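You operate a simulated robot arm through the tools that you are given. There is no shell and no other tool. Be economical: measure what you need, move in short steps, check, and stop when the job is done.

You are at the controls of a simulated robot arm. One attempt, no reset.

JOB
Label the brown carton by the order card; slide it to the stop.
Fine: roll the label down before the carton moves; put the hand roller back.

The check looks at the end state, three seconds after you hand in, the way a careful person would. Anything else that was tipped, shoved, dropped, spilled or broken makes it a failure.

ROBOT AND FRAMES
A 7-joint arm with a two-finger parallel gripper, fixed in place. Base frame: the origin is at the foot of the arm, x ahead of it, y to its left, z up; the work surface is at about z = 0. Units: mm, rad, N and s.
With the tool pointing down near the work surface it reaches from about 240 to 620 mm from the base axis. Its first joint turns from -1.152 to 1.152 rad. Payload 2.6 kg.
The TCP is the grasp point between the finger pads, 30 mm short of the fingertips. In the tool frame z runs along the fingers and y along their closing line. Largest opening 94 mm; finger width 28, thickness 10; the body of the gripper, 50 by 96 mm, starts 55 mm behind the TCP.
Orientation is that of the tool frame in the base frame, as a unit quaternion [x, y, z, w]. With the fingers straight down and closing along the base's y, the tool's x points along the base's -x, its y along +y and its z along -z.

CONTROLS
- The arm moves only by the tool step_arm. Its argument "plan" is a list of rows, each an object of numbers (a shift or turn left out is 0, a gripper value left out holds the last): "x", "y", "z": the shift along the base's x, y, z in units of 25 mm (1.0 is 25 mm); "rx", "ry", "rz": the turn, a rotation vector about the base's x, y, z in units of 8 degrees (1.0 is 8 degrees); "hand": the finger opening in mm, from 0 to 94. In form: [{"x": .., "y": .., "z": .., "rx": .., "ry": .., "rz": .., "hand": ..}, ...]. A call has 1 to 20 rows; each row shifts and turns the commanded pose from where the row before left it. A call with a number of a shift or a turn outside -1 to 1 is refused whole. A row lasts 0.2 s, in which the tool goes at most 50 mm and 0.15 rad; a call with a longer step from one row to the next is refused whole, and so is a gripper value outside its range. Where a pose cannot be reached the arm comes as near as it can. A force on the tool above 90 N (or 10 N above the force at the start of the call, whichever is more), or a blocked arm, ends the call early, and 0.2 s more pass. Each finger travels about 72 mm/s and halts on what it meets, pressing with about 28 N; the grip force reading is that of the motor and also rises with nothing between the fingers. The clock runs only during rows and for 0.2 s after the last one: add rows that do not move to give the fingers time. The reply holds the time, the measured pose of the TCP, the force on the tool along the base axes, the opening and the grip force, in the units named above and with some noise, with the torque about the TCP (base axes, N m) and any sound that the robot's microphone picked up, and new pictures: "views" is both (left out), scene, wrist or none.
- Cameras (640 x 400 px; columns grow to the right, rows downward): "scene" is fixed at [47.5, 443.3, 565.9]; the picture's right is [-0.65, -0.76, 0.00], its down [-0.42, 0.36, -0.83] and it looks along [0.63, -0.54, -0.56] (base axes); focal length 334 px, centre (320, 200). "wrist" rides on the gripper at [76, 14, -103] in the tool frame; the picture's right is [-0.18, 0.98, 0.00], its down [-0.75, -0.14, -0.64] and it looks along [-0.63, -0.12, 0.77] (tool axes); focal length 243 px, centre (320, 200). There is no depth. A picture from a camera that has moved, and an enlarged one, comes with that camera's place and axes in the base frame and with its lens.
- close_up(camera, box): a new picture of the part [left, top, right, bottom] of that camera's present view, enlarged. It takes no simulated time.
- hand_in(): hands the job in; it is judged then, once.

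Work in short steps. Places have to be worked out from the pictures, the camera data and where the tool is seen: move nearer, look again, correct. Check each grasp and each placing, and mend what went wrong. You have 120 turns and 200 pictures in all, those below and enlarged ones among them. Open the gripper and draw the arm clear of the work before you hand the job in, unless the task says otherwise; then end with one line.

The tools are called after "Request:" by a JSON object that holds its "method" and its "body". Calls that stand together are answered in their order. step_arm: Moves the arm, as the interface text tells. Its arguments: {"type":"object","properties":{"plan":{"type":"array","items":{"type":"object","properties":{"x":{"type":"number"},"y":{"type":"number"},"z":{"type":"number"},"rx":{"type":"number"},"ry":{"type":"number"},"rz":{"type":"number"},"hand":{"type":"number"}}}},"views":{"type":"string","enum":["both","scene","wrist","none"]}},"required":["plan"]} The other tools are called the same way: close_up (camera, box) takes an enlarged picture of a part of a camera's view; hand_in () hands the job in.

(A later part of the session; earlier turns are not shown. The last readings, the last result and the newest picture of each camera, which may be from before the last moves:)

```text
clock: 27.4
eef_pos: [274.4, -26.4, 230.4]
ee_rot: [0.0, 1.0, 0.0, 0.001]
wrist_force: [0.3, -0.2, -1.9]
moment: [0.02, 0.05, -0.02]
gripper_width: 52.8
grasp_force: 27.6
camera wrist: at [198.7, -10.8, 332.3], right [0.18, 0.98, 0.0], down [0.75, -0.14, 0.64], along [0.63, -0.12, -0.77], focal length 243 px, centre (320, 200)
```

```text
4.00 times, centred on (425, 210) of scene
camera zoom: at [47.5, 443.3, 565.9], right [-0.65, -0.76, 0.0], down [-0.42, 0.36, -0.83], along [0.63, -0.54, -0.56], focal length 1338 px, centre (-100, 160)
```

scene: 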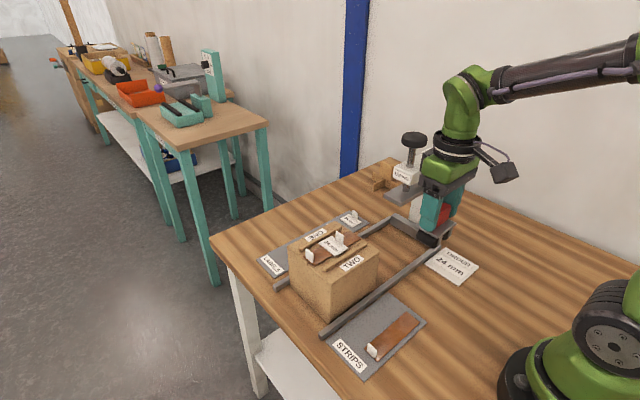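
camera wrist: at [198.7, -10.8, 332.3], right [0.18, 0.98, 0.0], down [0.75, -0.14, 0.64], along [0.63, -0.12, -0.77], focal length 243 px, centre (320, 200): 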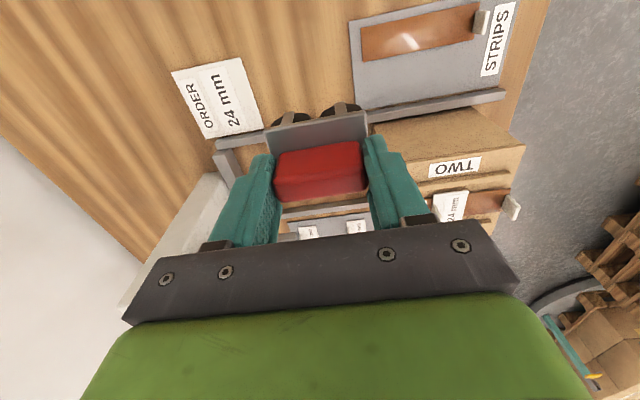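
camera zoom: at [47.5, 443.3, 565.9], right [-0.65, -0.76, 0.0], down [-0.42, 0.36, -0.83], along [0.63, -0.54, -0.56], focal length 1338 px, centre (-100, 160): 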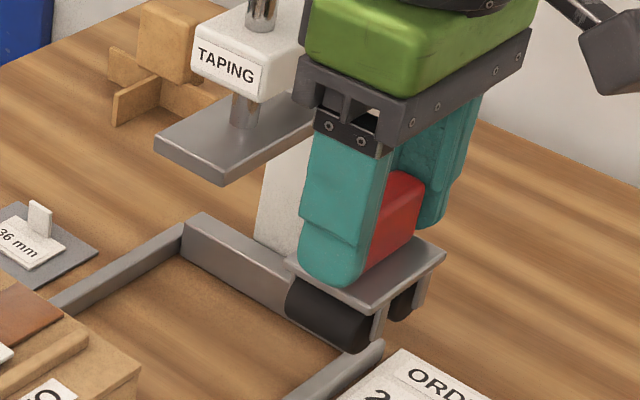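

The roller is held level (rollers' bottom at TCP − 70). I carry it over the carton to roughly (411, 120), still high.

Request:
{"method": "step_arm", "body": {"plan": [{"z": 0.6, "x": 0.78, "y": 0.84}, {"x": 0.78, "y": 0.84}, {"x": 0.78, "y": 0.84}, {"x": 0.78, "y": 0.84}, {"x": 0.78, "y": 0.84}, {"x": 0.78, "y": 0.84}, {"x": 0.78, "y": 0.84}, {"z": -0.6}, {}], "views": "both"}}

Request:
{"method": "close_up", "body": {"camera": "scene", "box": [270, 170, 400, 270]}}

Request:
{"method": "close_up", "body": {"camera": "wrist", "box": [200, 40, 440, 240]}}

```text
clock: 29.4
eef_pos: [410.7, 121.6, 229.9]
ee_rot: [0.001, 1.0, 0.0, 0.0]
wrist_force: [0.0, -0.4, -2.3]
moment: [0.02, -0.01, -0.01]
gripper_width: 52.0
grasp_force: 28.0
camera wrist: at [334.8, 136.5, 332.7], right [0.18, 0.98, 0.0], down [0.75, -0.14, 0.64], along [0.63, -0.12, -0.77], focal length 243 px, centre (320, 200)
```

scene: 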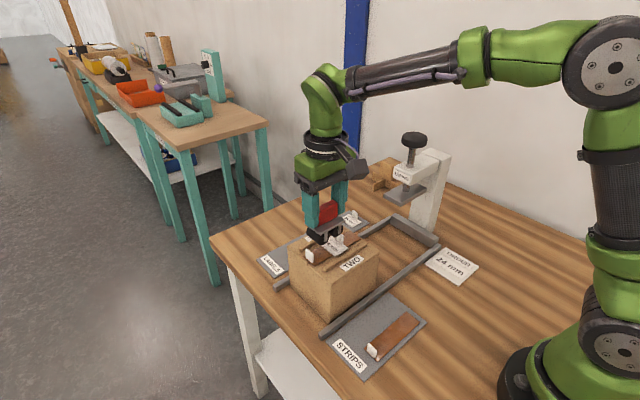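
wrist: 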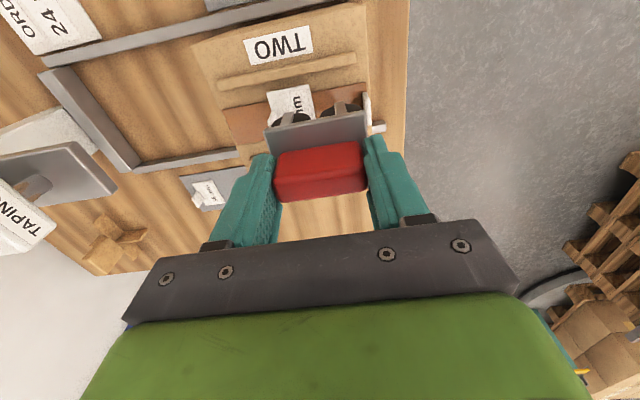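

```text
4.00 times, centred on (335, 220) of scene
camera zoom: at [47.5, 443.3, 565.9], right [-0.65, -0.76, 0.0], down [-0.42, 0.36, -0.83], along [0.63, -0.54, -0.56], focal length 1338 px, centre (260, 120)
```

zoom: 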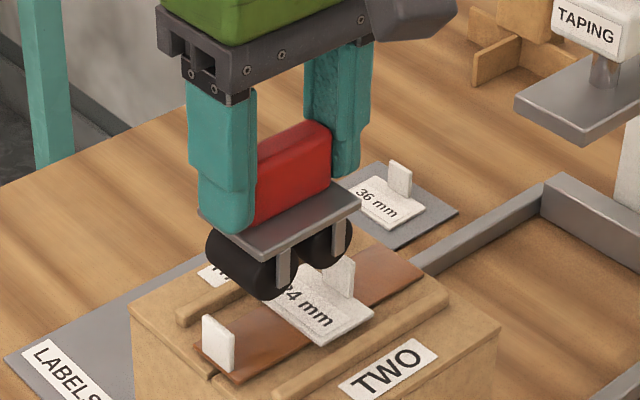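

```text
2.00 times, centred on (320, 140) of wrist
camera zoom: at [334.8, 136.5, 332.7], right [0.18, 0.98, 0.0], down [0.75, -0.14, 0.64], along [0.63, -0.12, -0.77], focal length 485 px, centre (320, 320)
```

zoom: 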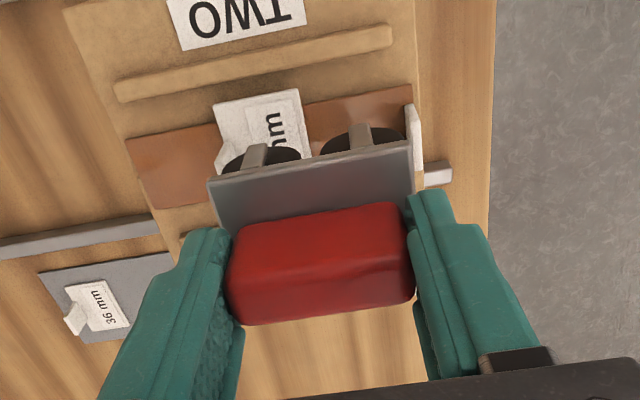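

The roller fits between the label's tab and the strip's tab with some play. I lower at y≈122 to near contact.

Request:
{"method": "step_arm", "body": {"plan": [{"z": -1}, {"z": -0.4}, {}], "views": "both"}}

Request:
{"method": "close_up", "body": {"camera": "scene", "box": [280, 200, 380, 280]}}

Request:
{"method": "close_up", "body": {"camera": "wrist", "box": [200, 0, 440, 200]}}

```text
clock: 30.2
eef_pos: [411.8, 121.7, 194.2]
ee_rot: [0.0, 1.0, 0.0, -0.001]
wrist_force: [0.0, 1.3, -1.1]
moment: [0.01, -0.03, 0.0]
gripper_width: 52.1
grasp_force: 27.9
camera wrist: at [334.6, 136.7, 297.7], right [0.18, 0.98, 0.0], down [0.75, -0.14, 0.64], along [0.63, -0.12, -0.77], focal length 243 px, centre (320, 200)
```

scene: 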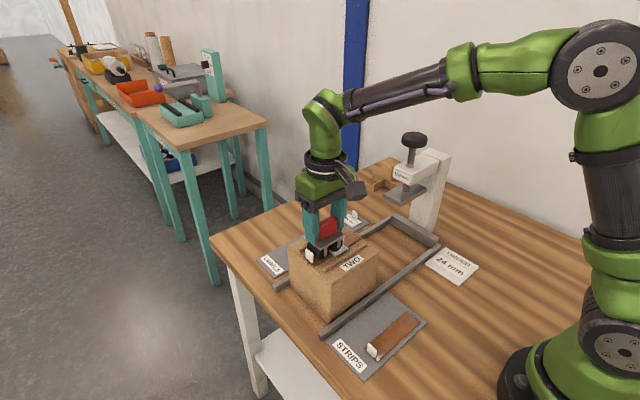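
wrist: 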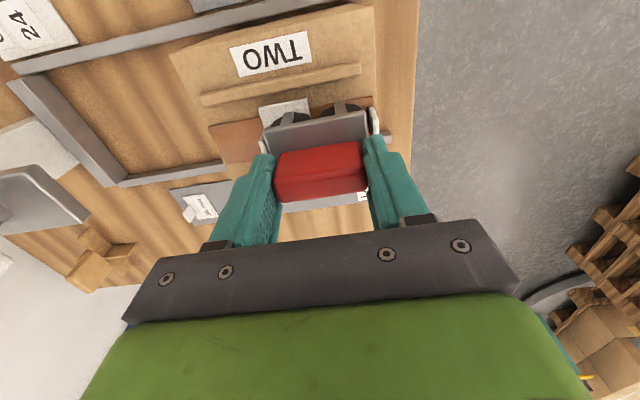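

```text
5.00 times, centred on (330, 240) of scene
camera zoom: at [47.5, 443.3, 565.9], right [-0.65, -0.76, 0.0], down [-0.42, 0.36, -0.83], along [0.63, -0.54, -0.56], focal length 1672 px, centre (270, 0)
```

zoom: 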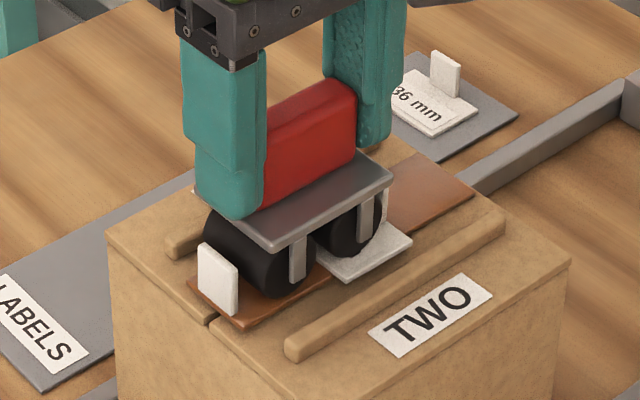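

```text
2.00 times, centred on (320, 100) of wrist
camera zoom: at [334.6, 136.7, 297.7], right [0.18, 0.98, 0.0], down [0.75, -0.14, 0.64], along [0.63, -0.12, -0.77], focal length 485 px, centre (320, 400)
```

zoom: 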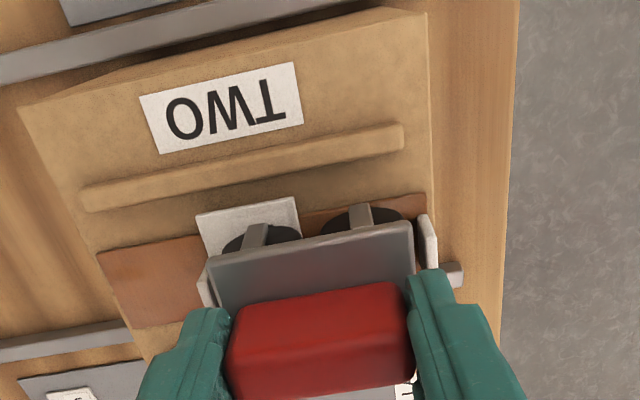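

The rollers are a few millimetres above the surface with both tabs clear. I lower in fine steps to contact.

Request:
{"method": "step_arm", "body": {"plan": [{"z": -0.08}, {"z": -0.06}, {"z": -0.04}, {}], "views": "none"}}

```text
clock: 31.2
eef_pos: [411.5, 122.2, 192.8]
ee_rot: [0.0, 1.0, 0.001, 0.003]
wrist_force: [-0.5, 1.2, 30.2]
moment: [-0.52, 0.13, -0.08]
gripper_width: 51.9
grasp_force: 28.3
```

Contact with about 30 N. I ease off about 1 mm and roll +y by 8 mm, watching the forces.

Request:
{"method": "step_arm", "body": {"plan": [{"z": 0.03}, {"y": 0.1}, {"y": 0.1}, {"y": 0.1}, {}], "views": "none"}}

Request:
{"method": "step_arm", "body": {"plan": [{"y": -0.1}, {"y": -0.1}, {"y": -0.1}, {"y": -0.1}, {"y": -0.1}, {}], "views": "both"}}

Request:
{"method": "close_up", "body": {"camera": "scene", "box": [280, 200, 380, 280]}}

```text
clock: 32.4
eef_pos: [411.6, 129.5, 191.7]
ee_rot: [0.0, 1.0, 0.0, 0.001]
wrist_force: [-0.3, -4.6, 28.9]
moment: [-0.73, 0.04, -0.01]
gripper_width: 51.9
grasp_force: 28.5
```

```text
clock: 33.8
eef_pos: [412.7, 115.4, 192.3]
ee_rot: [0.0, 1.0, 0.0, 0.003]
wrist_force: [0.1, -0.7, 30.0]
moment: [-0.53, 0.08, -0.03]
gripper_width: 51.9
grasp_force: 28.0
camera wrist: at [335.6, 131.5, 294.8], right [0.18, 0.98, 0.0], down [0.75, -0.14, 0.65], along [0.63, -0.12, -0.76], focal length 243 px, centre (320, 200)
```

scene: 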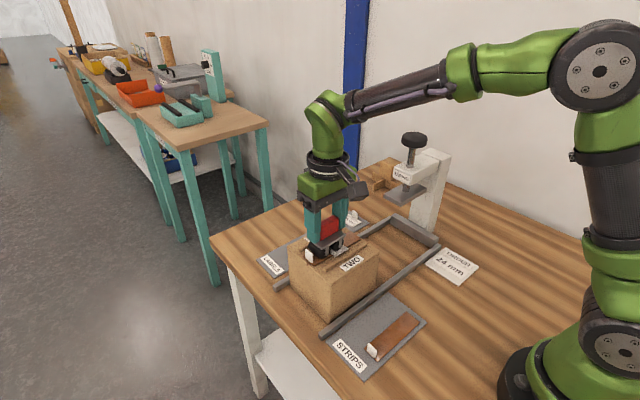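
wrist: 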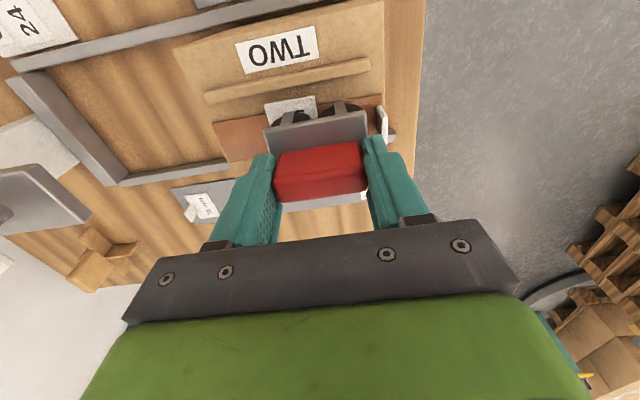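

```text
5.00 times, centred on (330, 240) of scene
camera zoom: at [47.4, 443.3, 566.0], right [-0.65, -0.76, 0.0], down [-0.42, 0.36, -0.83], along [0.63, -0.54, -0.56], focal length 1672 px, centre (270, 0)
```

zoom: 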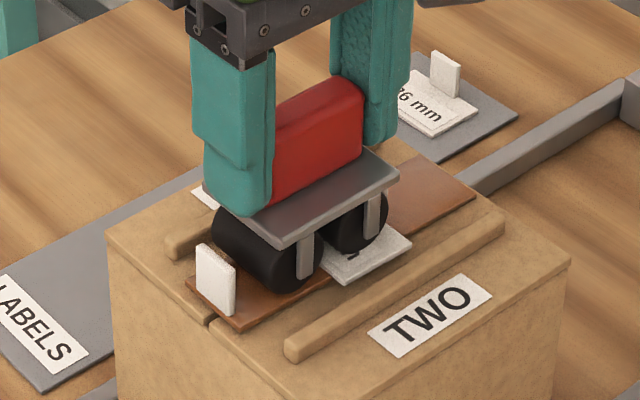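

Rolling works and the carton stays put. I roll a little closer to the label tab in 1 mm steps to cover more, watching the y force.

Request:
{"method": "step_arm", "body": {"plan": [{"y": -0.06}, {"y": -0.06}, {}], "views": "none"}}

```text
clock: 34.6
eef_pos: [411.6, 114.3, 192.8]
ee_rot: [0.0, 1.0, 0.001, 0.002]
wrist_force: [0.8, 5.7, 26.6]
moment: [-0.14, -0.06, 0.03]
gripper_width: 51.8
grasp_force: 28.0
```

The tab is solid (5.7 N), so I back off, make two clean passes, then lift and look at the label.

Request:
{"method": "step_arm", "body": {"plan": [{"y": 0.1}, {"y": 0.16}, {"y": 0.16}, {"y": 0.16}, {"y": 0.14}, {"y": -0.16}, {"y": -0.16}, {"y": -0.16}, {"y": -0.1}, {"y": 0.16}, {"y": 0.16}, {"y": 0.16}, {"y": 0.1}, {}], "views": "none"}}

Request:
{"method": "step_arm", "body": {"plan": [{"y": -0.2}, {"z": 0.5}, {"z": 1}, {"z": 1}, {"y": 1, "z": 0.5}, {"y": 1}, {}], "views": "both"}}

Request:
{"method": "close_up", "body": {"camera": "scene", "box": [280, 200, 380, 280]}}

Request:
{"method": "close_up", "body": {"camera": "wrist", "box": [130, 20, 330, 200]}}

```text
clock: 37.6
eef_pos: [410.4, 129.4, 191.7]
ee_rot: [0.0, 1.0, -0.002, 0.002]
wrist_force: [-0.1, -12.4, 27.9]
moment: [-1.17, 0.06, 0.01]
gripper_width: 51.7
grasp_force: 27.8
```

```text
clock: 39.2
eef_pos: [409.9, 176.9, 266.4]
ee_rot: [-0.001, 1.0, 0.001, -0.001]
wrist_force: [-0.7, -0.2, -1.3]
moment: [0.0, -0.02, 0.01]
gripper_width: 51.8
grasp_force: 27.8
camera wrist: at [334.9, 191.6, 368.6], right [0.18, 0.98, 0.0], down [0.75, -0.14, 0.64], along [0.63, -0.12, -0.77], focal length 243 px, centre (320, 200)
```

scene: 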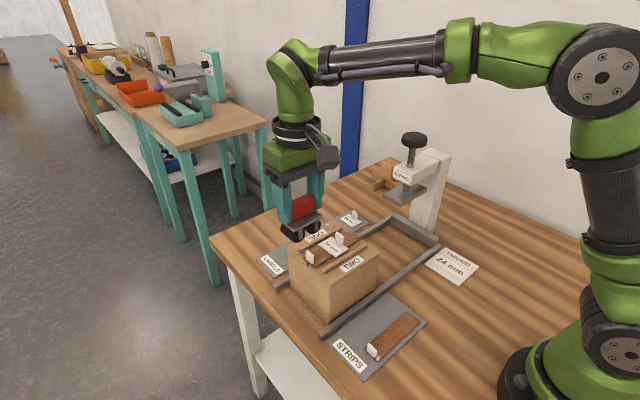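
wrist: 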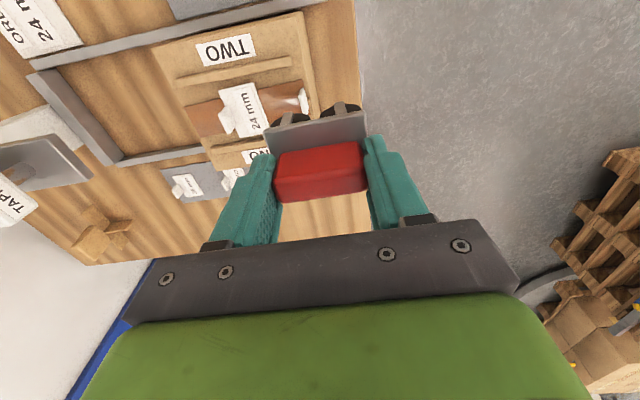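

```text
5.00 times, centred on (330, 240) of scene
camera zoom: at [47.5, 443.3, 565.9], right [-0.65, -0.76, 0.0], down [-0.42, 0.36, -0.83], along [0.63, -0.54, -0.56], focal length 1672 px, centre (270, 0)
```

zoom: 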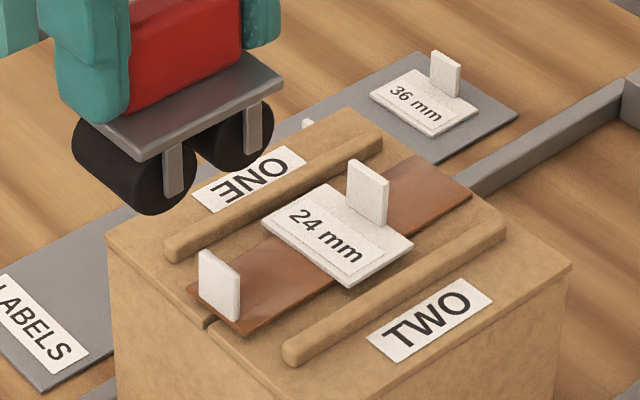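

```text
2.22 times, centred on (230, 110) of wrist
camera zoom: at [334.9, 191.6, 368.6], right [0.18, 0.98, 0.0], down [0.75, -0.14, 0.64], along [0.63, -0.12, -0.77], focal length 539 px, centre (520, 400)
```

zoom: 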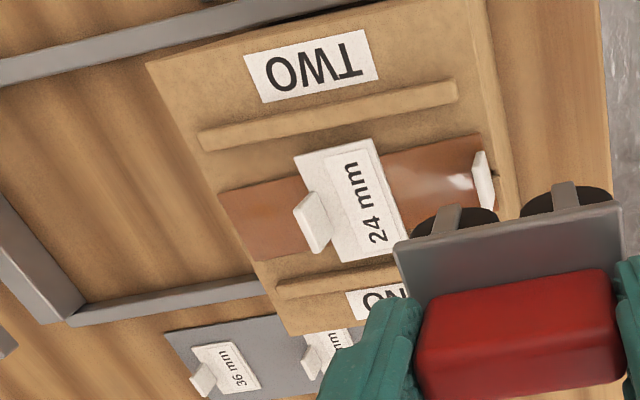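

I reached the strip's own tab at the far end (−12 N in y), so I check closely that the strip has not shifted.

Request:
{"method": "close_up", "body": {"camera": "scene", "box": [300, 225, 370, 275]}}

```text
8.00 times, centred on (335, 250) of scene
camera zoom: at [47.5, 443.3, 565.9], right [-0.65, -0.76, 0.0], down [-0.42, 0.36, -0.83], along [0.63, -0.54, -0.56], focal length 2676 px, centre (200, -200)
```

zoom: 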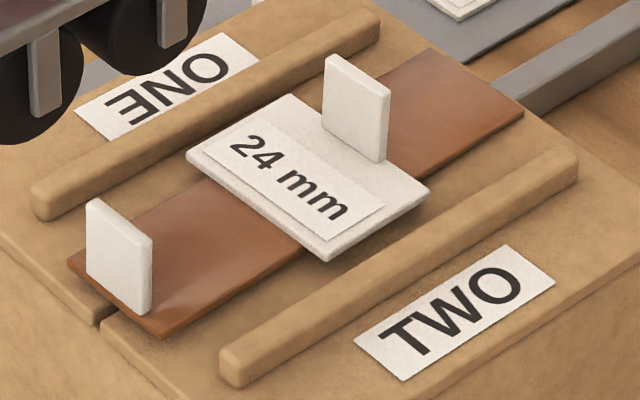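

Nothing shifted. But the tabs limited that pass to about y 98–114 of the label's 82–118. To roll the whole label I'll turn the roller 90° (axles along y) and roll across x. I rotate high above the carton first.

Request:
{"method": "step_arm", "body": {"plan": [{"y": -1, "rz": 1}, {"y": -1, "rz": 1}, {"rz": 1}, {"rz": 1}, {"rz": 1}, {"rz": 1}, {"rz": 1}, {"rz": 1}, {"rz": 1}, {"rz": 1}, {"rz": 1}, {"rz": 0.25}, {}], "views": "both"}}

Request:
{"method": "close_up", "body": {"camera": "wrist", "box": [200, 40, 440, 240]}}

```text
clock: 42.0
eef_pos: [411.6, 127.1, 265.4]
ee_rot: [0.707, -0.707, 0.0, 0.0]
wrist_force: [0.5, 0.2, -1.9]
moment: [0.01, 0.01, -0.03]
gripper_width: 51.7
grasp_force: 28.3
camera wrist: at [396.6, 51.1, 368.7], right [-0.98, 0.18, 0.0], down [0.14, 0.75, 0.64], along [0.12, 0.63, -0.77], focal length 243 px, centre (320, 200)
```

scene: 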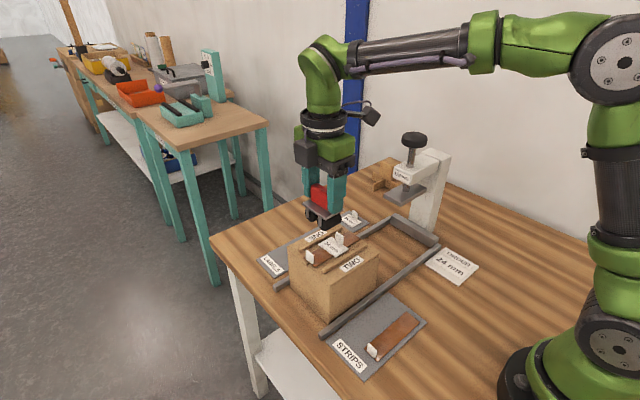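
wrist: 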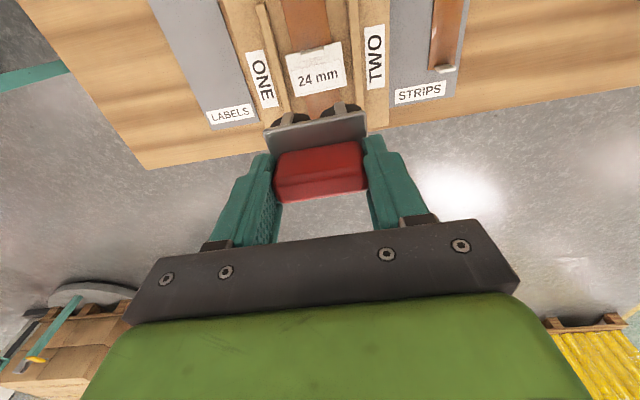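

```text
2.00 times, centred on (320, 140) of wrist
camera zoom: at [396.6, 51.1, 368.7], right [-0.98, 0.18, 0.0], down [0.14, 0.75, 0.64], along [0.12, 0.63, -0.77], focal length 485 px, centre (320, 320)
```

zoom: 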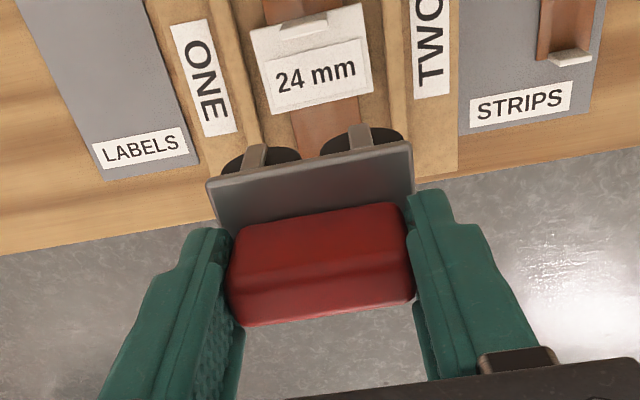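

Rotation is fine. I move to y≈112 and lower to just above the label, keeping the roller level.

Request:
{"method": "step_arm", "body": {"plan": [{"y": -0.6}, {"z": -1}, {"z": -1}, {"z": -0.7}, {}], "views": "both"}}

Request:
{"method": "close_up", "body": {"camera": "wrist", "box": [200, 40, 440, 240]}}

Request:
{"method": "close_up", "body": {"camera": "scene", "box": [285, 200, 375, 272]}}

```text
clock: 43.2
eef_pos: [410.2, 110.7, 199.0]
ee_rot: [-0.707, 0.707, 0.0, 0.0]
wrist_force: [-0.4, 0.0, -2.1]
moment: [-0.01, 0.02, 0.02]
gripper_width: 52.0
grasp_force: 28.2
camera wrist: at [397.0, 36.2, 300.8], right [-0.98, 0.18, 0.0], down [0.14, 0.75, 0.64], along [0.12, 0.63, -0.77], focal length 243 px, centre (320, 200)
```

scene: 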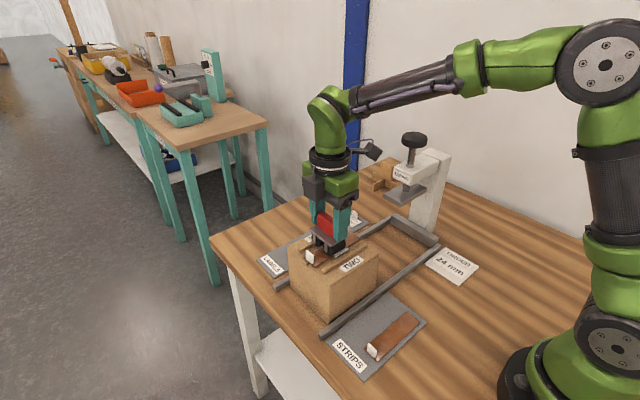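
wrist: 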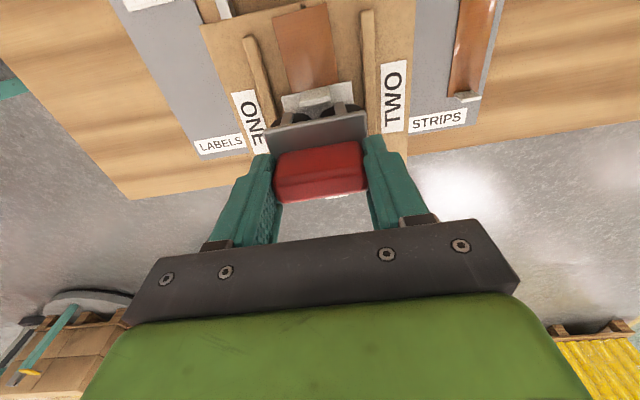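

```text
2.00 times, centred on (320, 140) of wrist
camera zoom: at [397.0, 36.2, 300.8], right [-0.98, 0.18, 0.0], down [0.14, 0.75, 0.64], along [0.12, 0.63, -0.77], focal length 485 px, centre (320, 320)
```

zoom: 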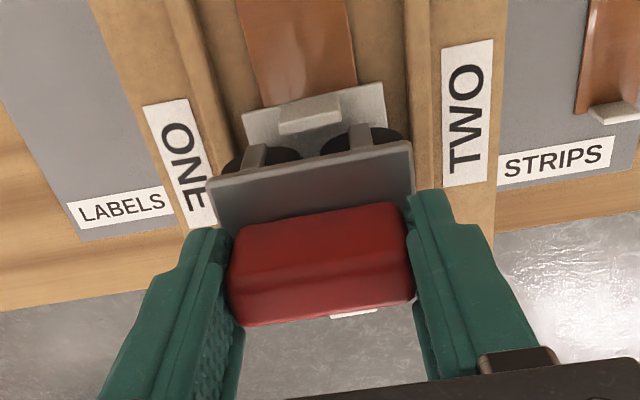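

```text
5.56 times, centred on (330, 236) of scene
camera zoom: at [47.5, 443.3, 565.9], right [-0.65, -0.76, 0.0], down [-0.42, 0.36, -0.83], along [0.63, -0.54, -0.56], focal length 1858 px, centre (264, 0)
```

zoom: 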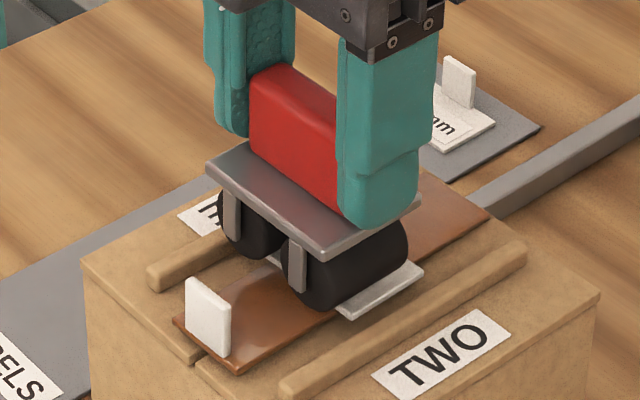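

The legs still have about 5 mm to the tab. I tilt the roller 20° so only the −x roller will touch (the other lifts 11 mm, clear of the ridge), and shift to the −x end of the label.

Request:
{"method": "step_arm", "body": {"plan": [{"z": 0.4, "y": -0.08}, {"ry": -1}, {"ry": -1}, {"ry": -0.5}, {"x": -0.5}, {"x": -0.35}, {"z": -0.3}, {}], "views": "both"}}

Request:
{"method": "close_up", "body": {"camera": "wrist", "box": [200, 40, 440, 240]}}

Request:
{"method": "close_up", "body": {"camera": "scene", "box": [285, 200, 375, 272]}}

```text
clock: 45.0
eef_pos: [388.9, 109.9, 201.2]
ee_rot: [0.697, -0.696, 0.122, -0.123]
wrist_force: [0.7, -1.3, -1.7]
moment: [0.02, 0.0, -0.01]
gripper_width: 52.0
grasp_force: 27.9
camera wrist: at [341.3, 34.2, 292.8], right [-0.92, 0.18, -0.34], down [-0.09, 0.75, 0.65], along [0.37, 0.63, -0.68], focal length 243 px, centre (320, 200)
```

scene: 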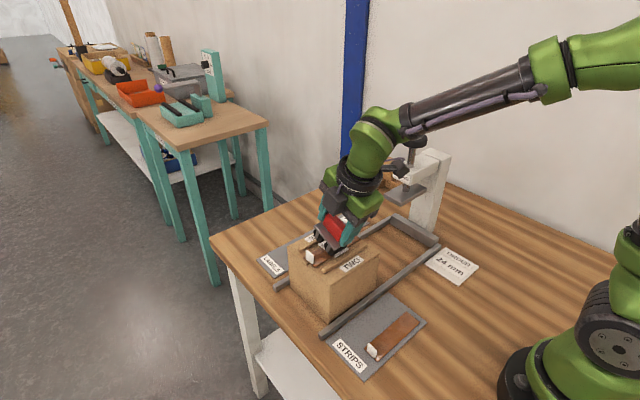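
wrist: 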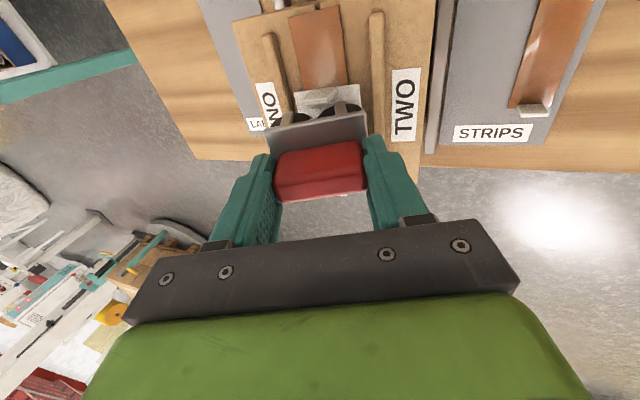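

```text
2.00 times, centred on (320, 140) of wrist
camera zoom: at [341.3, 34.2, 292.8], right [-0.92, 0.18, -0.34], down [-0.09, 0.75, 0.65], along [0.37, 0.63, -0.68], focal length 485 px, centre (320, 320)
```

zoom: 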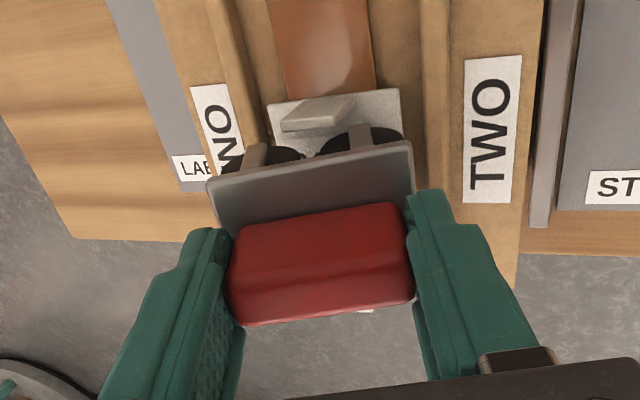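

```text
5.56 times, centred on (330, 236) of scene
camera zoom: at [47.5, 443.3, 565.9], right [-0.65, -0.76, 0.0], down [-0.42, 0.36, -0.83], along [0.63, -0.54, -0.56], focal length 1858 px, centre (264, 0)
```

zoom: 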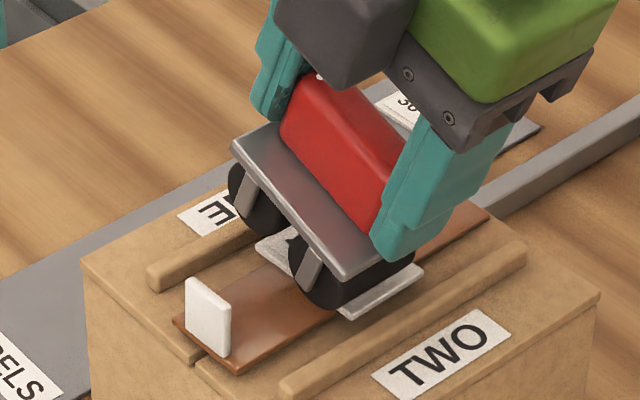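

The tilt is as intended: the −x roller is low, just inside the TWO ridge. I lower to light contact.

Request:
{"method": "step_arm", "body": {"plan": [{"z": -0.16}, {"z": -0.06}, {"z": -0.04}, {}], "views": "none"}}

```text
clock: 46.0
eef_pos: [389.5, 109.0, 194.4]
ee_rot: [-0.696, 0.697, -0.122, 0.123]
wrist_force: [-0.1, 0.0, -0.2]
moment: [0.0, 0.01, 0.0]
gripper_width: 51.7
grasp_force: 27.6
```

Request:
{"method": "step_arm", "body": {"plan": [{"z": -0.04}, {"z": -0.04}, {}], "views": "none"}}

```text
clock: 46.8
eef_pos: [389.8, 109.3, 193.3]
ee_rot: [0.697, -0.696, 0.124, -0.123]
wrist_force: [-1.8, -0.5, 11.6]
moment: [-0.06, 0.07, 0.01]
gripper_width: 51.7
grasp_force: 27.7
```

Contact at about 12 N. I roll across the label: slightly −x, then +x, checking the forces on the way.

Request:
{"method": "step_arm", "body": {"plan": [{"x": -0.1}, {"x": 0.16}, {"x": 0.16}, {"x": 0.16}, {"x": 0.16}, {"x": 0.16}, {}], "views": "none"}}

Request:
{"method": "step_arm", "body": {"plan": [{"x": 0.16}, {"x": 0.16}, {"x": 0.16}, {"x": 0.1}, {}], "views": "both"}}

Request:
{"method": "close_up", "body": {"camera": "scene", "box": [285, 200, 375, 272]}}

```text
clock: 48.4
eef_pos: [408.8, 110.2, 195.2]
ee_rot: [0.696, -0.696, 0.125, -0.126]
wrist_force: [3.8, -0.6, 26.7]
moment: [-0.17, -0.32, 0.02]
gripper_width: 51.8
grasp_force: 28.2
```

```text
clock: 49.6
eef_pos: [420.5, 110.5, 193.2]
ee_rot: [0.697, -0.696, 0.123, -0.122]
wrist_force: [3.2, 1.8, 14.9]
moment: [0.07, -0.17, -0.01]
gripper_width: 52.0
grasp_force: 27.7
camera wrist: at [373.3, 34.0, 284.4], right [-0.92, 0.18, -0.34], down [-0.09, 0.75, 0.65], along [0.37, 0.63, -0.68], focal length 243 px, centre (320, 200)
```

scene: 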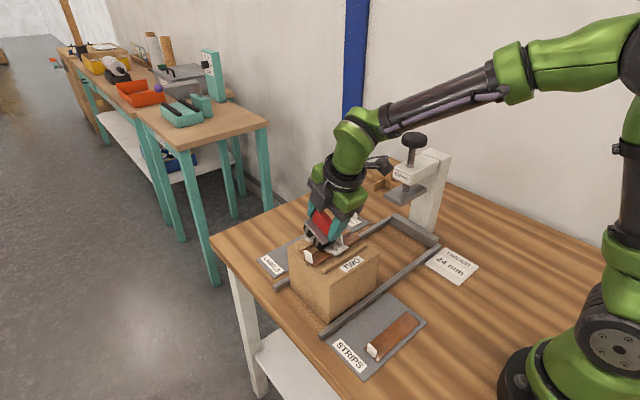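
wrist: 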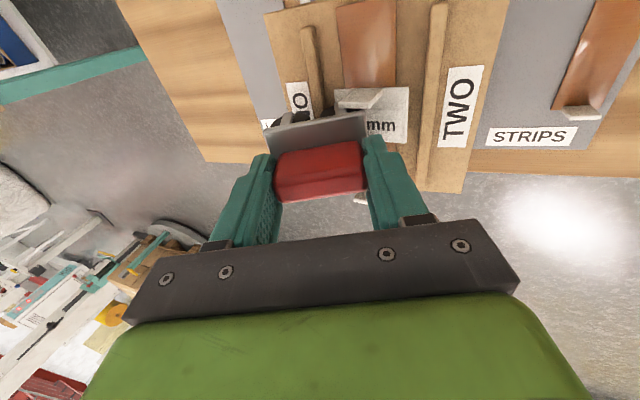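

```text
5.56 times, centred on (330, 236) of scene
camera zoom: at [47.4, 443.3, 565.9], right [-0.65, -0.76, 0.0], down [-0.42, 0.36, -0.83], along [0.63, -0.54, -0.56], focal length 1858 px, centre (264, 0)
```

zoom: 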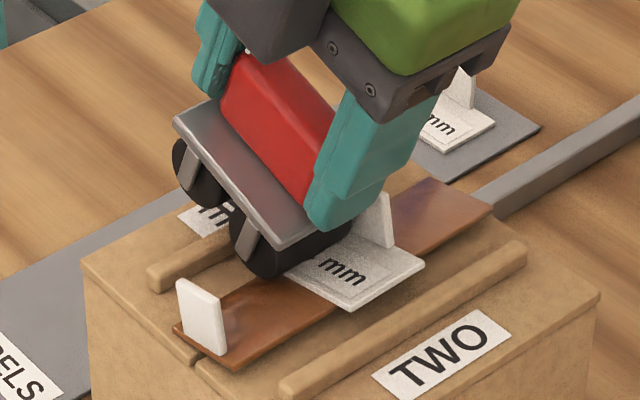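

The strip's tab looks slightly tipped while I press near the label's side edge. I lift straight off and check that everything lies flat.

Request:
{"method": "step_arm", "body": {"plan": [{"z": 0.4}, {"z": 1}, {"z": 1, "x": 0.5}, {"z": 0.5, "y": 1}, {"y": 1}, {}], "views": "both"}}

Request:
{"method": "close_up", "body": {"camera": "scene", "box": [285, 200, 375, 272]}}

Request:
{"method": "close_up", "body": {"camera": "scene", "box": [300, 225, 370, 275]}}

```text
clock: 51.0
eef_pos: [435.2, 161.8, 264.8]
ee_rot: [-0.696, 0.697, -0.123, 0.123]
wrist_force: [0.1, 0.2, -1.2]
moment: [-0.04, 0.02, -0.01]
gripper_width: 51.6
grasp_force: 28.2
camera wrist: at [385.7, 85.4, 356.5], right [-0.92, 0.18, -0.34], down [-0.09, 0.75, 0.65], along [0.37, 0.63, -0.68], focal length 243 px, centre (320, 200)
```

scene: 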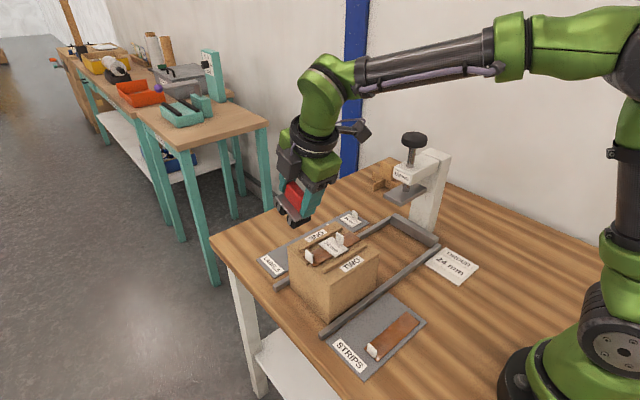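
wrist: 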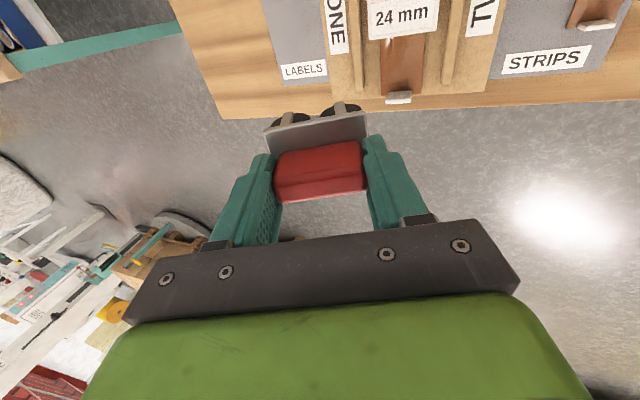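

```text
5.56 times, centred on (330, 236) of scene
camera zoom: at [47.5, 443.3, 565.9], right [-0.65, -0.76, 0.0], down [-0.42, 0.36, -0.83], along [0.63, -0.54, -0.56], focal length 1858 px, centre (264, 0)
```

zoom: 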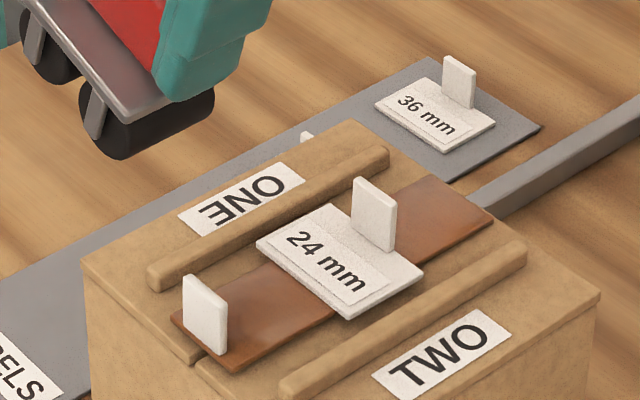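

```text
8.00 times, centred on (335, 250) of scene
camera zoom: at [47.5, 443.3, 565.9], right [-0.65, -0.76, 0.0], down [-0.42, 0.36, -0.83], along [0.63, -0.54, -0.56], focal length 2676 px, centre (200, -200)
```

zoom: 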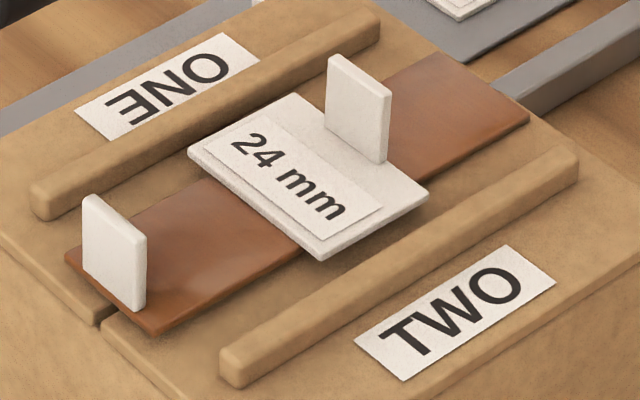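

The label and strip lie flat (the strip changed by at most ~1–2 mm). I untilt, turn back to the original orientation, and will finish with one level pass along y to seat it evenly.

Request:
{"method": "step_arm", "body": {"plan": [{"ry": 1}, {"ry": 1}, {"ry": 0.5}, {"rz": -1}, {"rz": -1}, {"rz": -1}, {"rz": -1}, {"rz": -1}, {"rz": -1}, {"rz": -1}, {"rz": -1}, {"rz": -1}, {"rz": -1}, {"rz": -1}, {"rz": -0.25}, {"x": -0.96, "y": -0.8}, {"y": -0.8}, {}], "views": "both"}}

Request:
{"method": "close_up", "body": {"camera": "wrist", "box": [200, 0, 440, 200]}}

```text
clock: 54.8
eef_pos: [410.2, 120.6, 265.1]
ee_rot: [0.0, 1.0, 0.0, 0.0]
wrist_force: [-0.3, 0.3, -2.2]
moment: [-0.04, -0.02, -0.03]
gripper_width: 51.8
grasp_force: 27.6
camera wrist: at [333.9, 134.8, 367.6], right [0.18, 0.98, 0.0], down [0.75, -0.14, 0.64], along [0.63, -0.12, -0.77], focal length 243 px, centre (320, 200)
```

scene: 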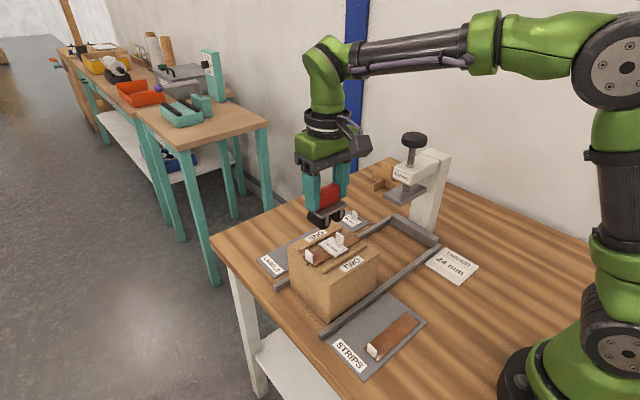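
wrist: 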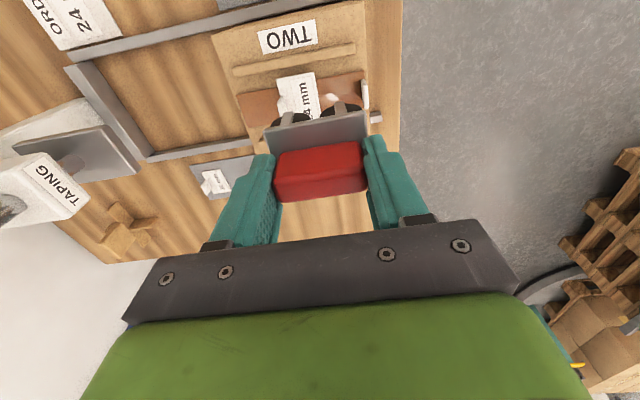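

```text
2.00 times, centred on (320, 100) of wrist
camera zoom: at [333.9, 134.8, 367.6], right [0.18, 0.98, 0.0], down [0.75, -0.14, 0.64], along [0.63, -0.12, -0.77], focal length 485 px, centre (320, 400)
```

zoom: 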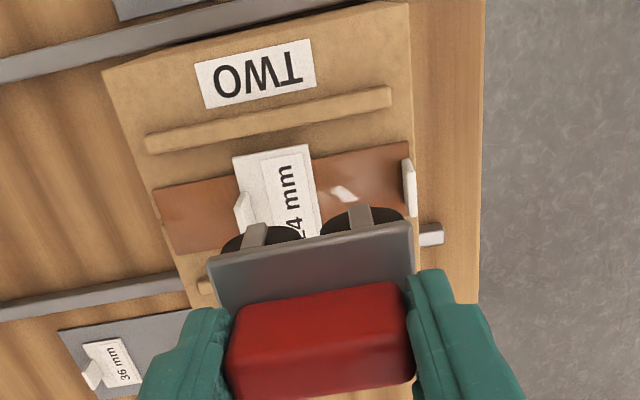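

The pose is restored above the carton. I descend and do one level pass between y≈117 and 127.

Request:
{"method": "step_arm", "body": {"plan": [{"z": -1}, {"z": -1}, {"z": -0.8}, {"z": -0.1}, {"z": -0.06}, {}], "views": "none"}}

```text
clock: 56.2
eef_pos: [410.6, 119.7, 192.2]
ee_rot: [0.0, 1.0, 0.0, 0.003]
wrist_force: [-1.8, -0.9, 21.9]
moment: [-0.44, 0.15, -0.06]
gripper_width: 51.7
grasp_force: 27.8
```

Request:
{"method": "step_arm", "body": {"plan": [{"y": -0.1}, {"y": 0.14}, {"y": 0.14}, {"y": 0.12}, {"y": -0.14}, {"y": -0.14}, {"y": -0.12}, {"y": 0.14}, {"y": 0.14}, {}], "views": "none"}}

Request:
{"method": "step_arm", "body": {"plan": [{"z": 0.4}, {"z": 1}, {"z": 1}, {"z": 0.4, "x": -0.5}, {"x": -1, "y": -1}, {"x": -1, "y": -1}, {"x": -1, "y": -1}, {"x": -1, "y": -1}, {"x": -0.95, "y": -1}, {"y": -0.95}, {}], "views": "both"}}

Request:
{"method": "close_up", "body": {"camera": "scene", "box": [300, 225, 370, 275]}}

```text
clock: 58.4
eef_pos: [410.0, 124.5, 193.0]
ee_rot: [0.0, 1.0, 0.0, 0.002]
wrist_force: [0.4, 1.9, 26.4]
moment: [-0.44, 0.03, 0.0]
gripper_width: 51.9
grasp_force: 27.9
```

```text
clock: 60.8
eef_pos: [273.1, -25.4, 260.7]
ee_rot: [0.0, 1.0, 0.0, 0.0]
wrist_force: [-0.5, 0.2, -1.3]
moment: [0.0, -0.01, -0.01]
gripper_width: 51.9
grasp_force: 28.0
camera wrist: at [197.9, -9.6, 363.6], right [0.18, 0.98, 0.0], down [0.75, -0.14, 0.64], along [0.63, -0.12, -0.77], focal length 243 px, centre (320, 200)
```

scene: 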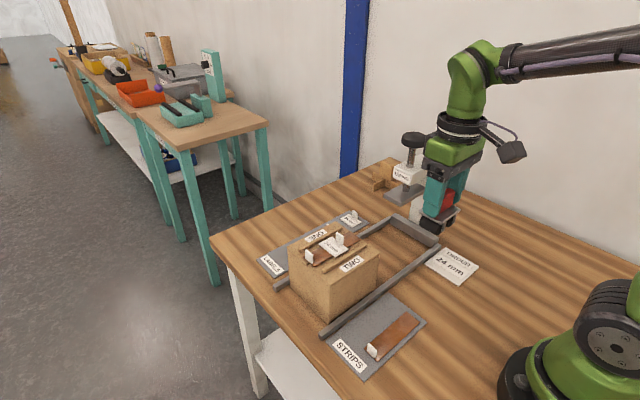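
wrist: 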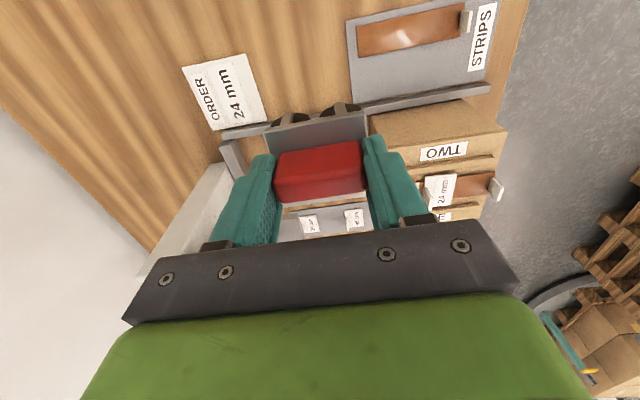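

```text
8.00 times, centred on (335, 250) of scene
camera zoom: at [47.5, 443.3, 565.9], right [-0.65, -0.76, 0.0], down [-0.42, 0.36, -0.83], along [0.63, -0.54, -0.56], focal length 2676 px, centre (200, -200)
```

zoom: 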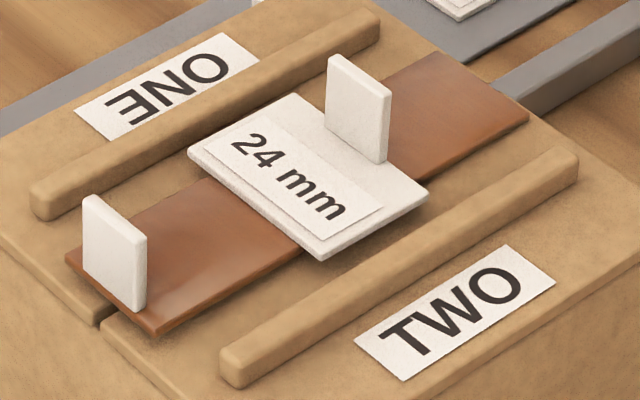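

The label is flat and in place. I now return the roller to its original spot, (274, −26), descending to just above the table.

Request:
{"method": "step_arm", "body": {"plan": [{"x": 0.04, "z": -1}, {"z": -1}, {"z": -1}, {"z": -1}, {"z": -1}, {"z": -1}, {"z": -1}, {"z": -0.4}, {}], "views": "none"}}

Request:
{"method": "step_arm", "body": {"plan": [{"z": -0.1}, {"z": -0.06}, {}], "views": "none"}}

```text
clock: 62.8
eef_pos: [275.6, -24.5, 74.6]
ee_rot: [0.0, 1.0, 0.0, 0.0]
wrist_force: [-0.2, -0.1, -2.1]
moment: [0.0, 0.03, -0.03]
gripper_width: 52.5
grasp_force: 27.7
```

```text
clock: 63.6
eef_pos: [273.7, -24.5, 72.6]
ee_rot: [0.0, 1.0, 0.0, 0.0]
wrist_force: [0.9, -0.1, -1.2]
moment: [-0.02, 0.01, 0.03]
gripper_width: 52.6
grasp_force: 27.9
```

Request:
{"method": "step_arm", "body": {"plan": [{"z": -0.06}, {}], "views": "none"}}

```text
clock: 64.2
eef_pos: [274.9, -24.8, 70.3]
ee_rot: [0.0, 1.0, 0.001, 0.0]
wrist_force: [-0.1, -0.3, -1.3]
moment: [0.0, -0.02, 0.0]
gripper_width: 52.5
grasp_force: 28.4
```

Request:
{"method": "step_arm", "body": {"plan": [{"z": -0.04}, {}], "views": "none"}}

```text
clock: 64.8
eef_pos: [275.4, -25.4, 69.6]
ee_rot: [-0.001, 1.0, 0.001, 0.0]
wrist_force: [0.2, 0.1, -0.9]
moment: [-0.03, 0.01, 0.0]
gripper_width: 52.9
grasp_force: 28.2
```

No contact yet (it may have crept up in the grip). I continue in small steps.

Request:
{"method": "step_arm", "body": {"plan": [{"z": -0.04}, {"z": -0.04}, {}], "views": "both"}}

Request:
{"method": "close_up", "body": {"camera": "scene", "box": [370, 230, 480, 320]}}

```text
clock: 65.6
eef_pos: [275.6, -25.0, 69.4]
ee_rot: [0.001, 1.0, 0.0, 0.001]
wrist_force: [-17.7, 0.0, 60.3]
moment: [0.53, 1.0, 0.04]
gripper_width: 52.9
grasp_force: 27.9
camera wrist: at [199.1, -9.7, 171.3], right [0.19, 0.98, 0.0], down [0.75, -0.14, 0.64], along [0.63, -0.12, -0.77], focal length 243 px, centre (320, 200)
```

scene: 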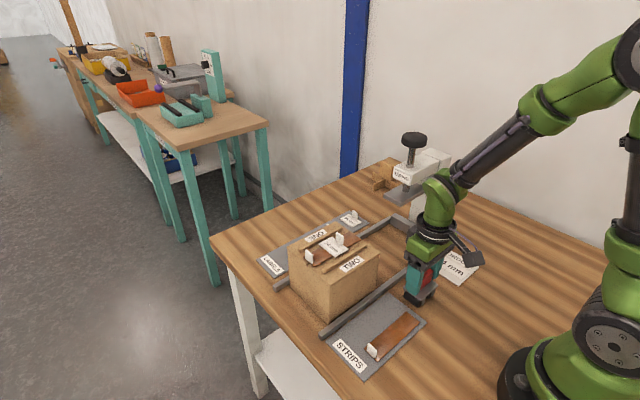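
wrist: 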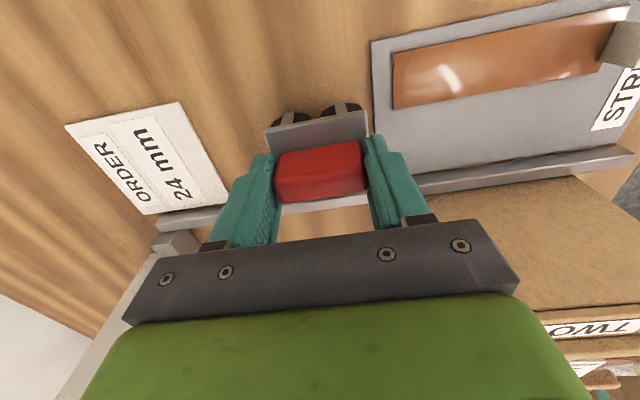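

```text
4.44 times, centred on (425, 275) of scene
camera zoom: at [47.3, 443.3, 565.9], right [-0.65, -0.76, 0.0], down [-0.42, 0.36, -0.83], along [0.63, -0.54, -0.56], focal length 1486 px, centre (-147, -133)
```

zoom: 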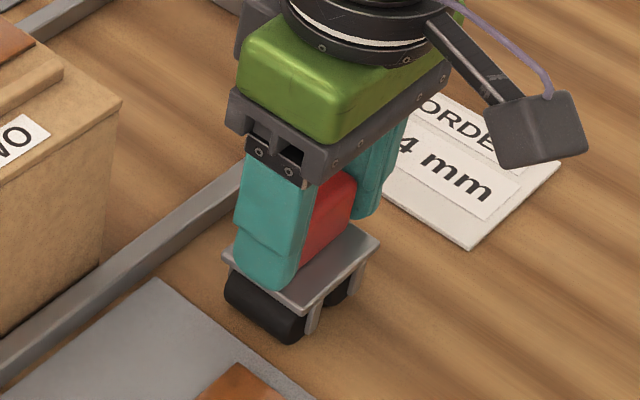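

Firm contact, and more force than wanted; I ease up 2 mm before releasing.

Request:
{"method": "step_arm", "body": {"plan": [{"z": 0.06}, {}, {}], "views": "none"}}

```text
clock: 66.4
eef_pos: [275.5, -24.8, 68.7]
ee_rot: [0.0, 1.0, 0.0, 0.001]
wrist_force: [6.3, 0.0, 7.6]
moment: [0.15, -0.53, -0.1]
gripper_width: 52.7
grasp_force: 28.3
```

Light contact now. I open, then rise and inspect.

Request:
{"method": "step_arm", "body": {"plan": [{"hand": 70}, {"hand": 88}, {}, {}, {"z": 0.5}, {"z": 1}, {"z": 1}, {"z": 1}, {}], "views": "both"}}

Request:
{"method": "close_up", "body": {"camera": "scene", "box": [390, 250, 460, 320]}}

Request:
{"method": "close_up", "body": {"camera": "wrist", "box": [220, 0, 440, 200]}}

```text
clock: 68.4
eef_pos: [275.4, -24.3, 157.1]
ee_rot: [-0.001, 1.0, 0.0, 0.0]
wrist_force: [-0.7, -0.1, -1.1]
moment: [-0.05, 0.0, 0.04]
gripper_width: 88.0
grasp_force: 0.0
camera wrist: at [199.4, -9.9, 260.1], right [0.18, 0.98, 0.0], down [0.75, -0.14, 0.64], along [0.63, -0.12, -0.77], focal length 243 px, centre (320, 200)
```

scene: 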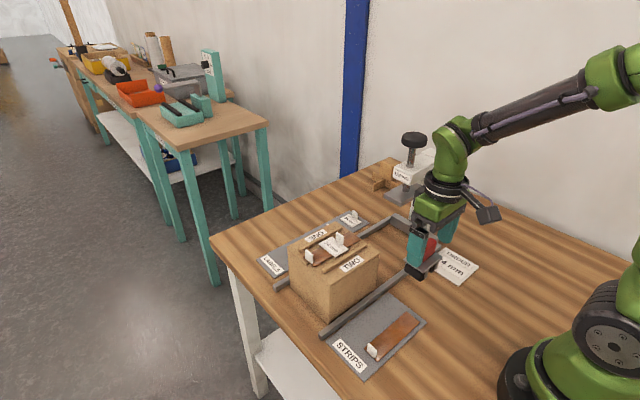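
wrist: 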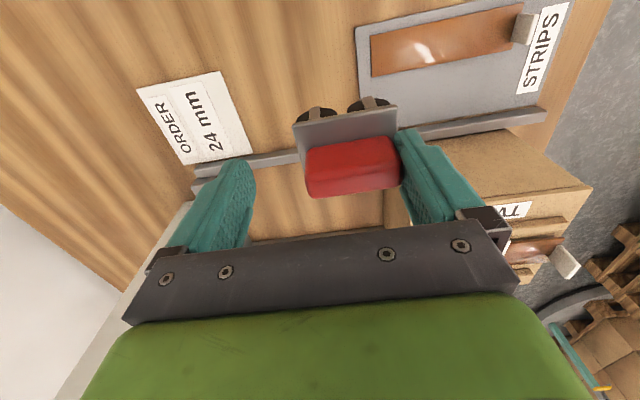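

```text
5.71 times, centred on (425, 285) of scene
camera zoom: at [47.5, 443.3, 565.9], right [-0.65, -0.76, 0.0], down [-0.42, 0.36, -0.83], along [0.63, -0.54, -0.56], focal length 1911 px, centre (-280, -286)
```

zoom: 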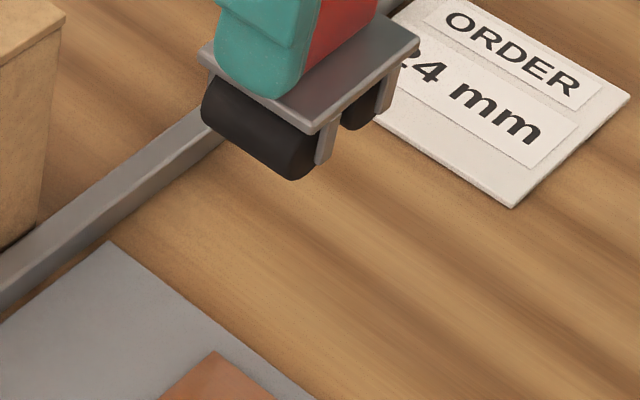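

```text
2.00 times, centred on (330, 100) of wrist
camera zoom: at [199.4, -9.9, 260.1], right [0.18, 0.98, 0.0], down [0.75, -0.14, 0.64], along [0.63, -0.12, -0.77], focal length 485 px, centre (300, 400)
```

zoom: 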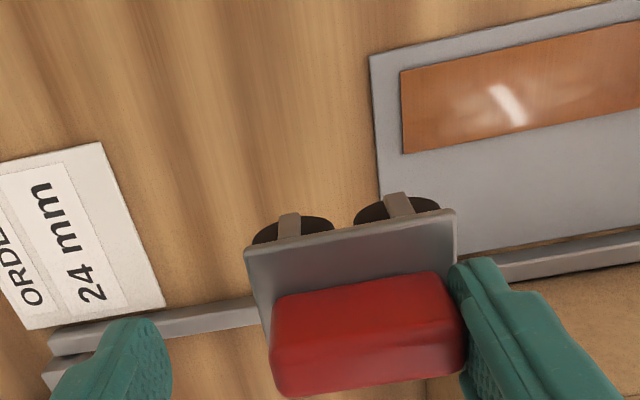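

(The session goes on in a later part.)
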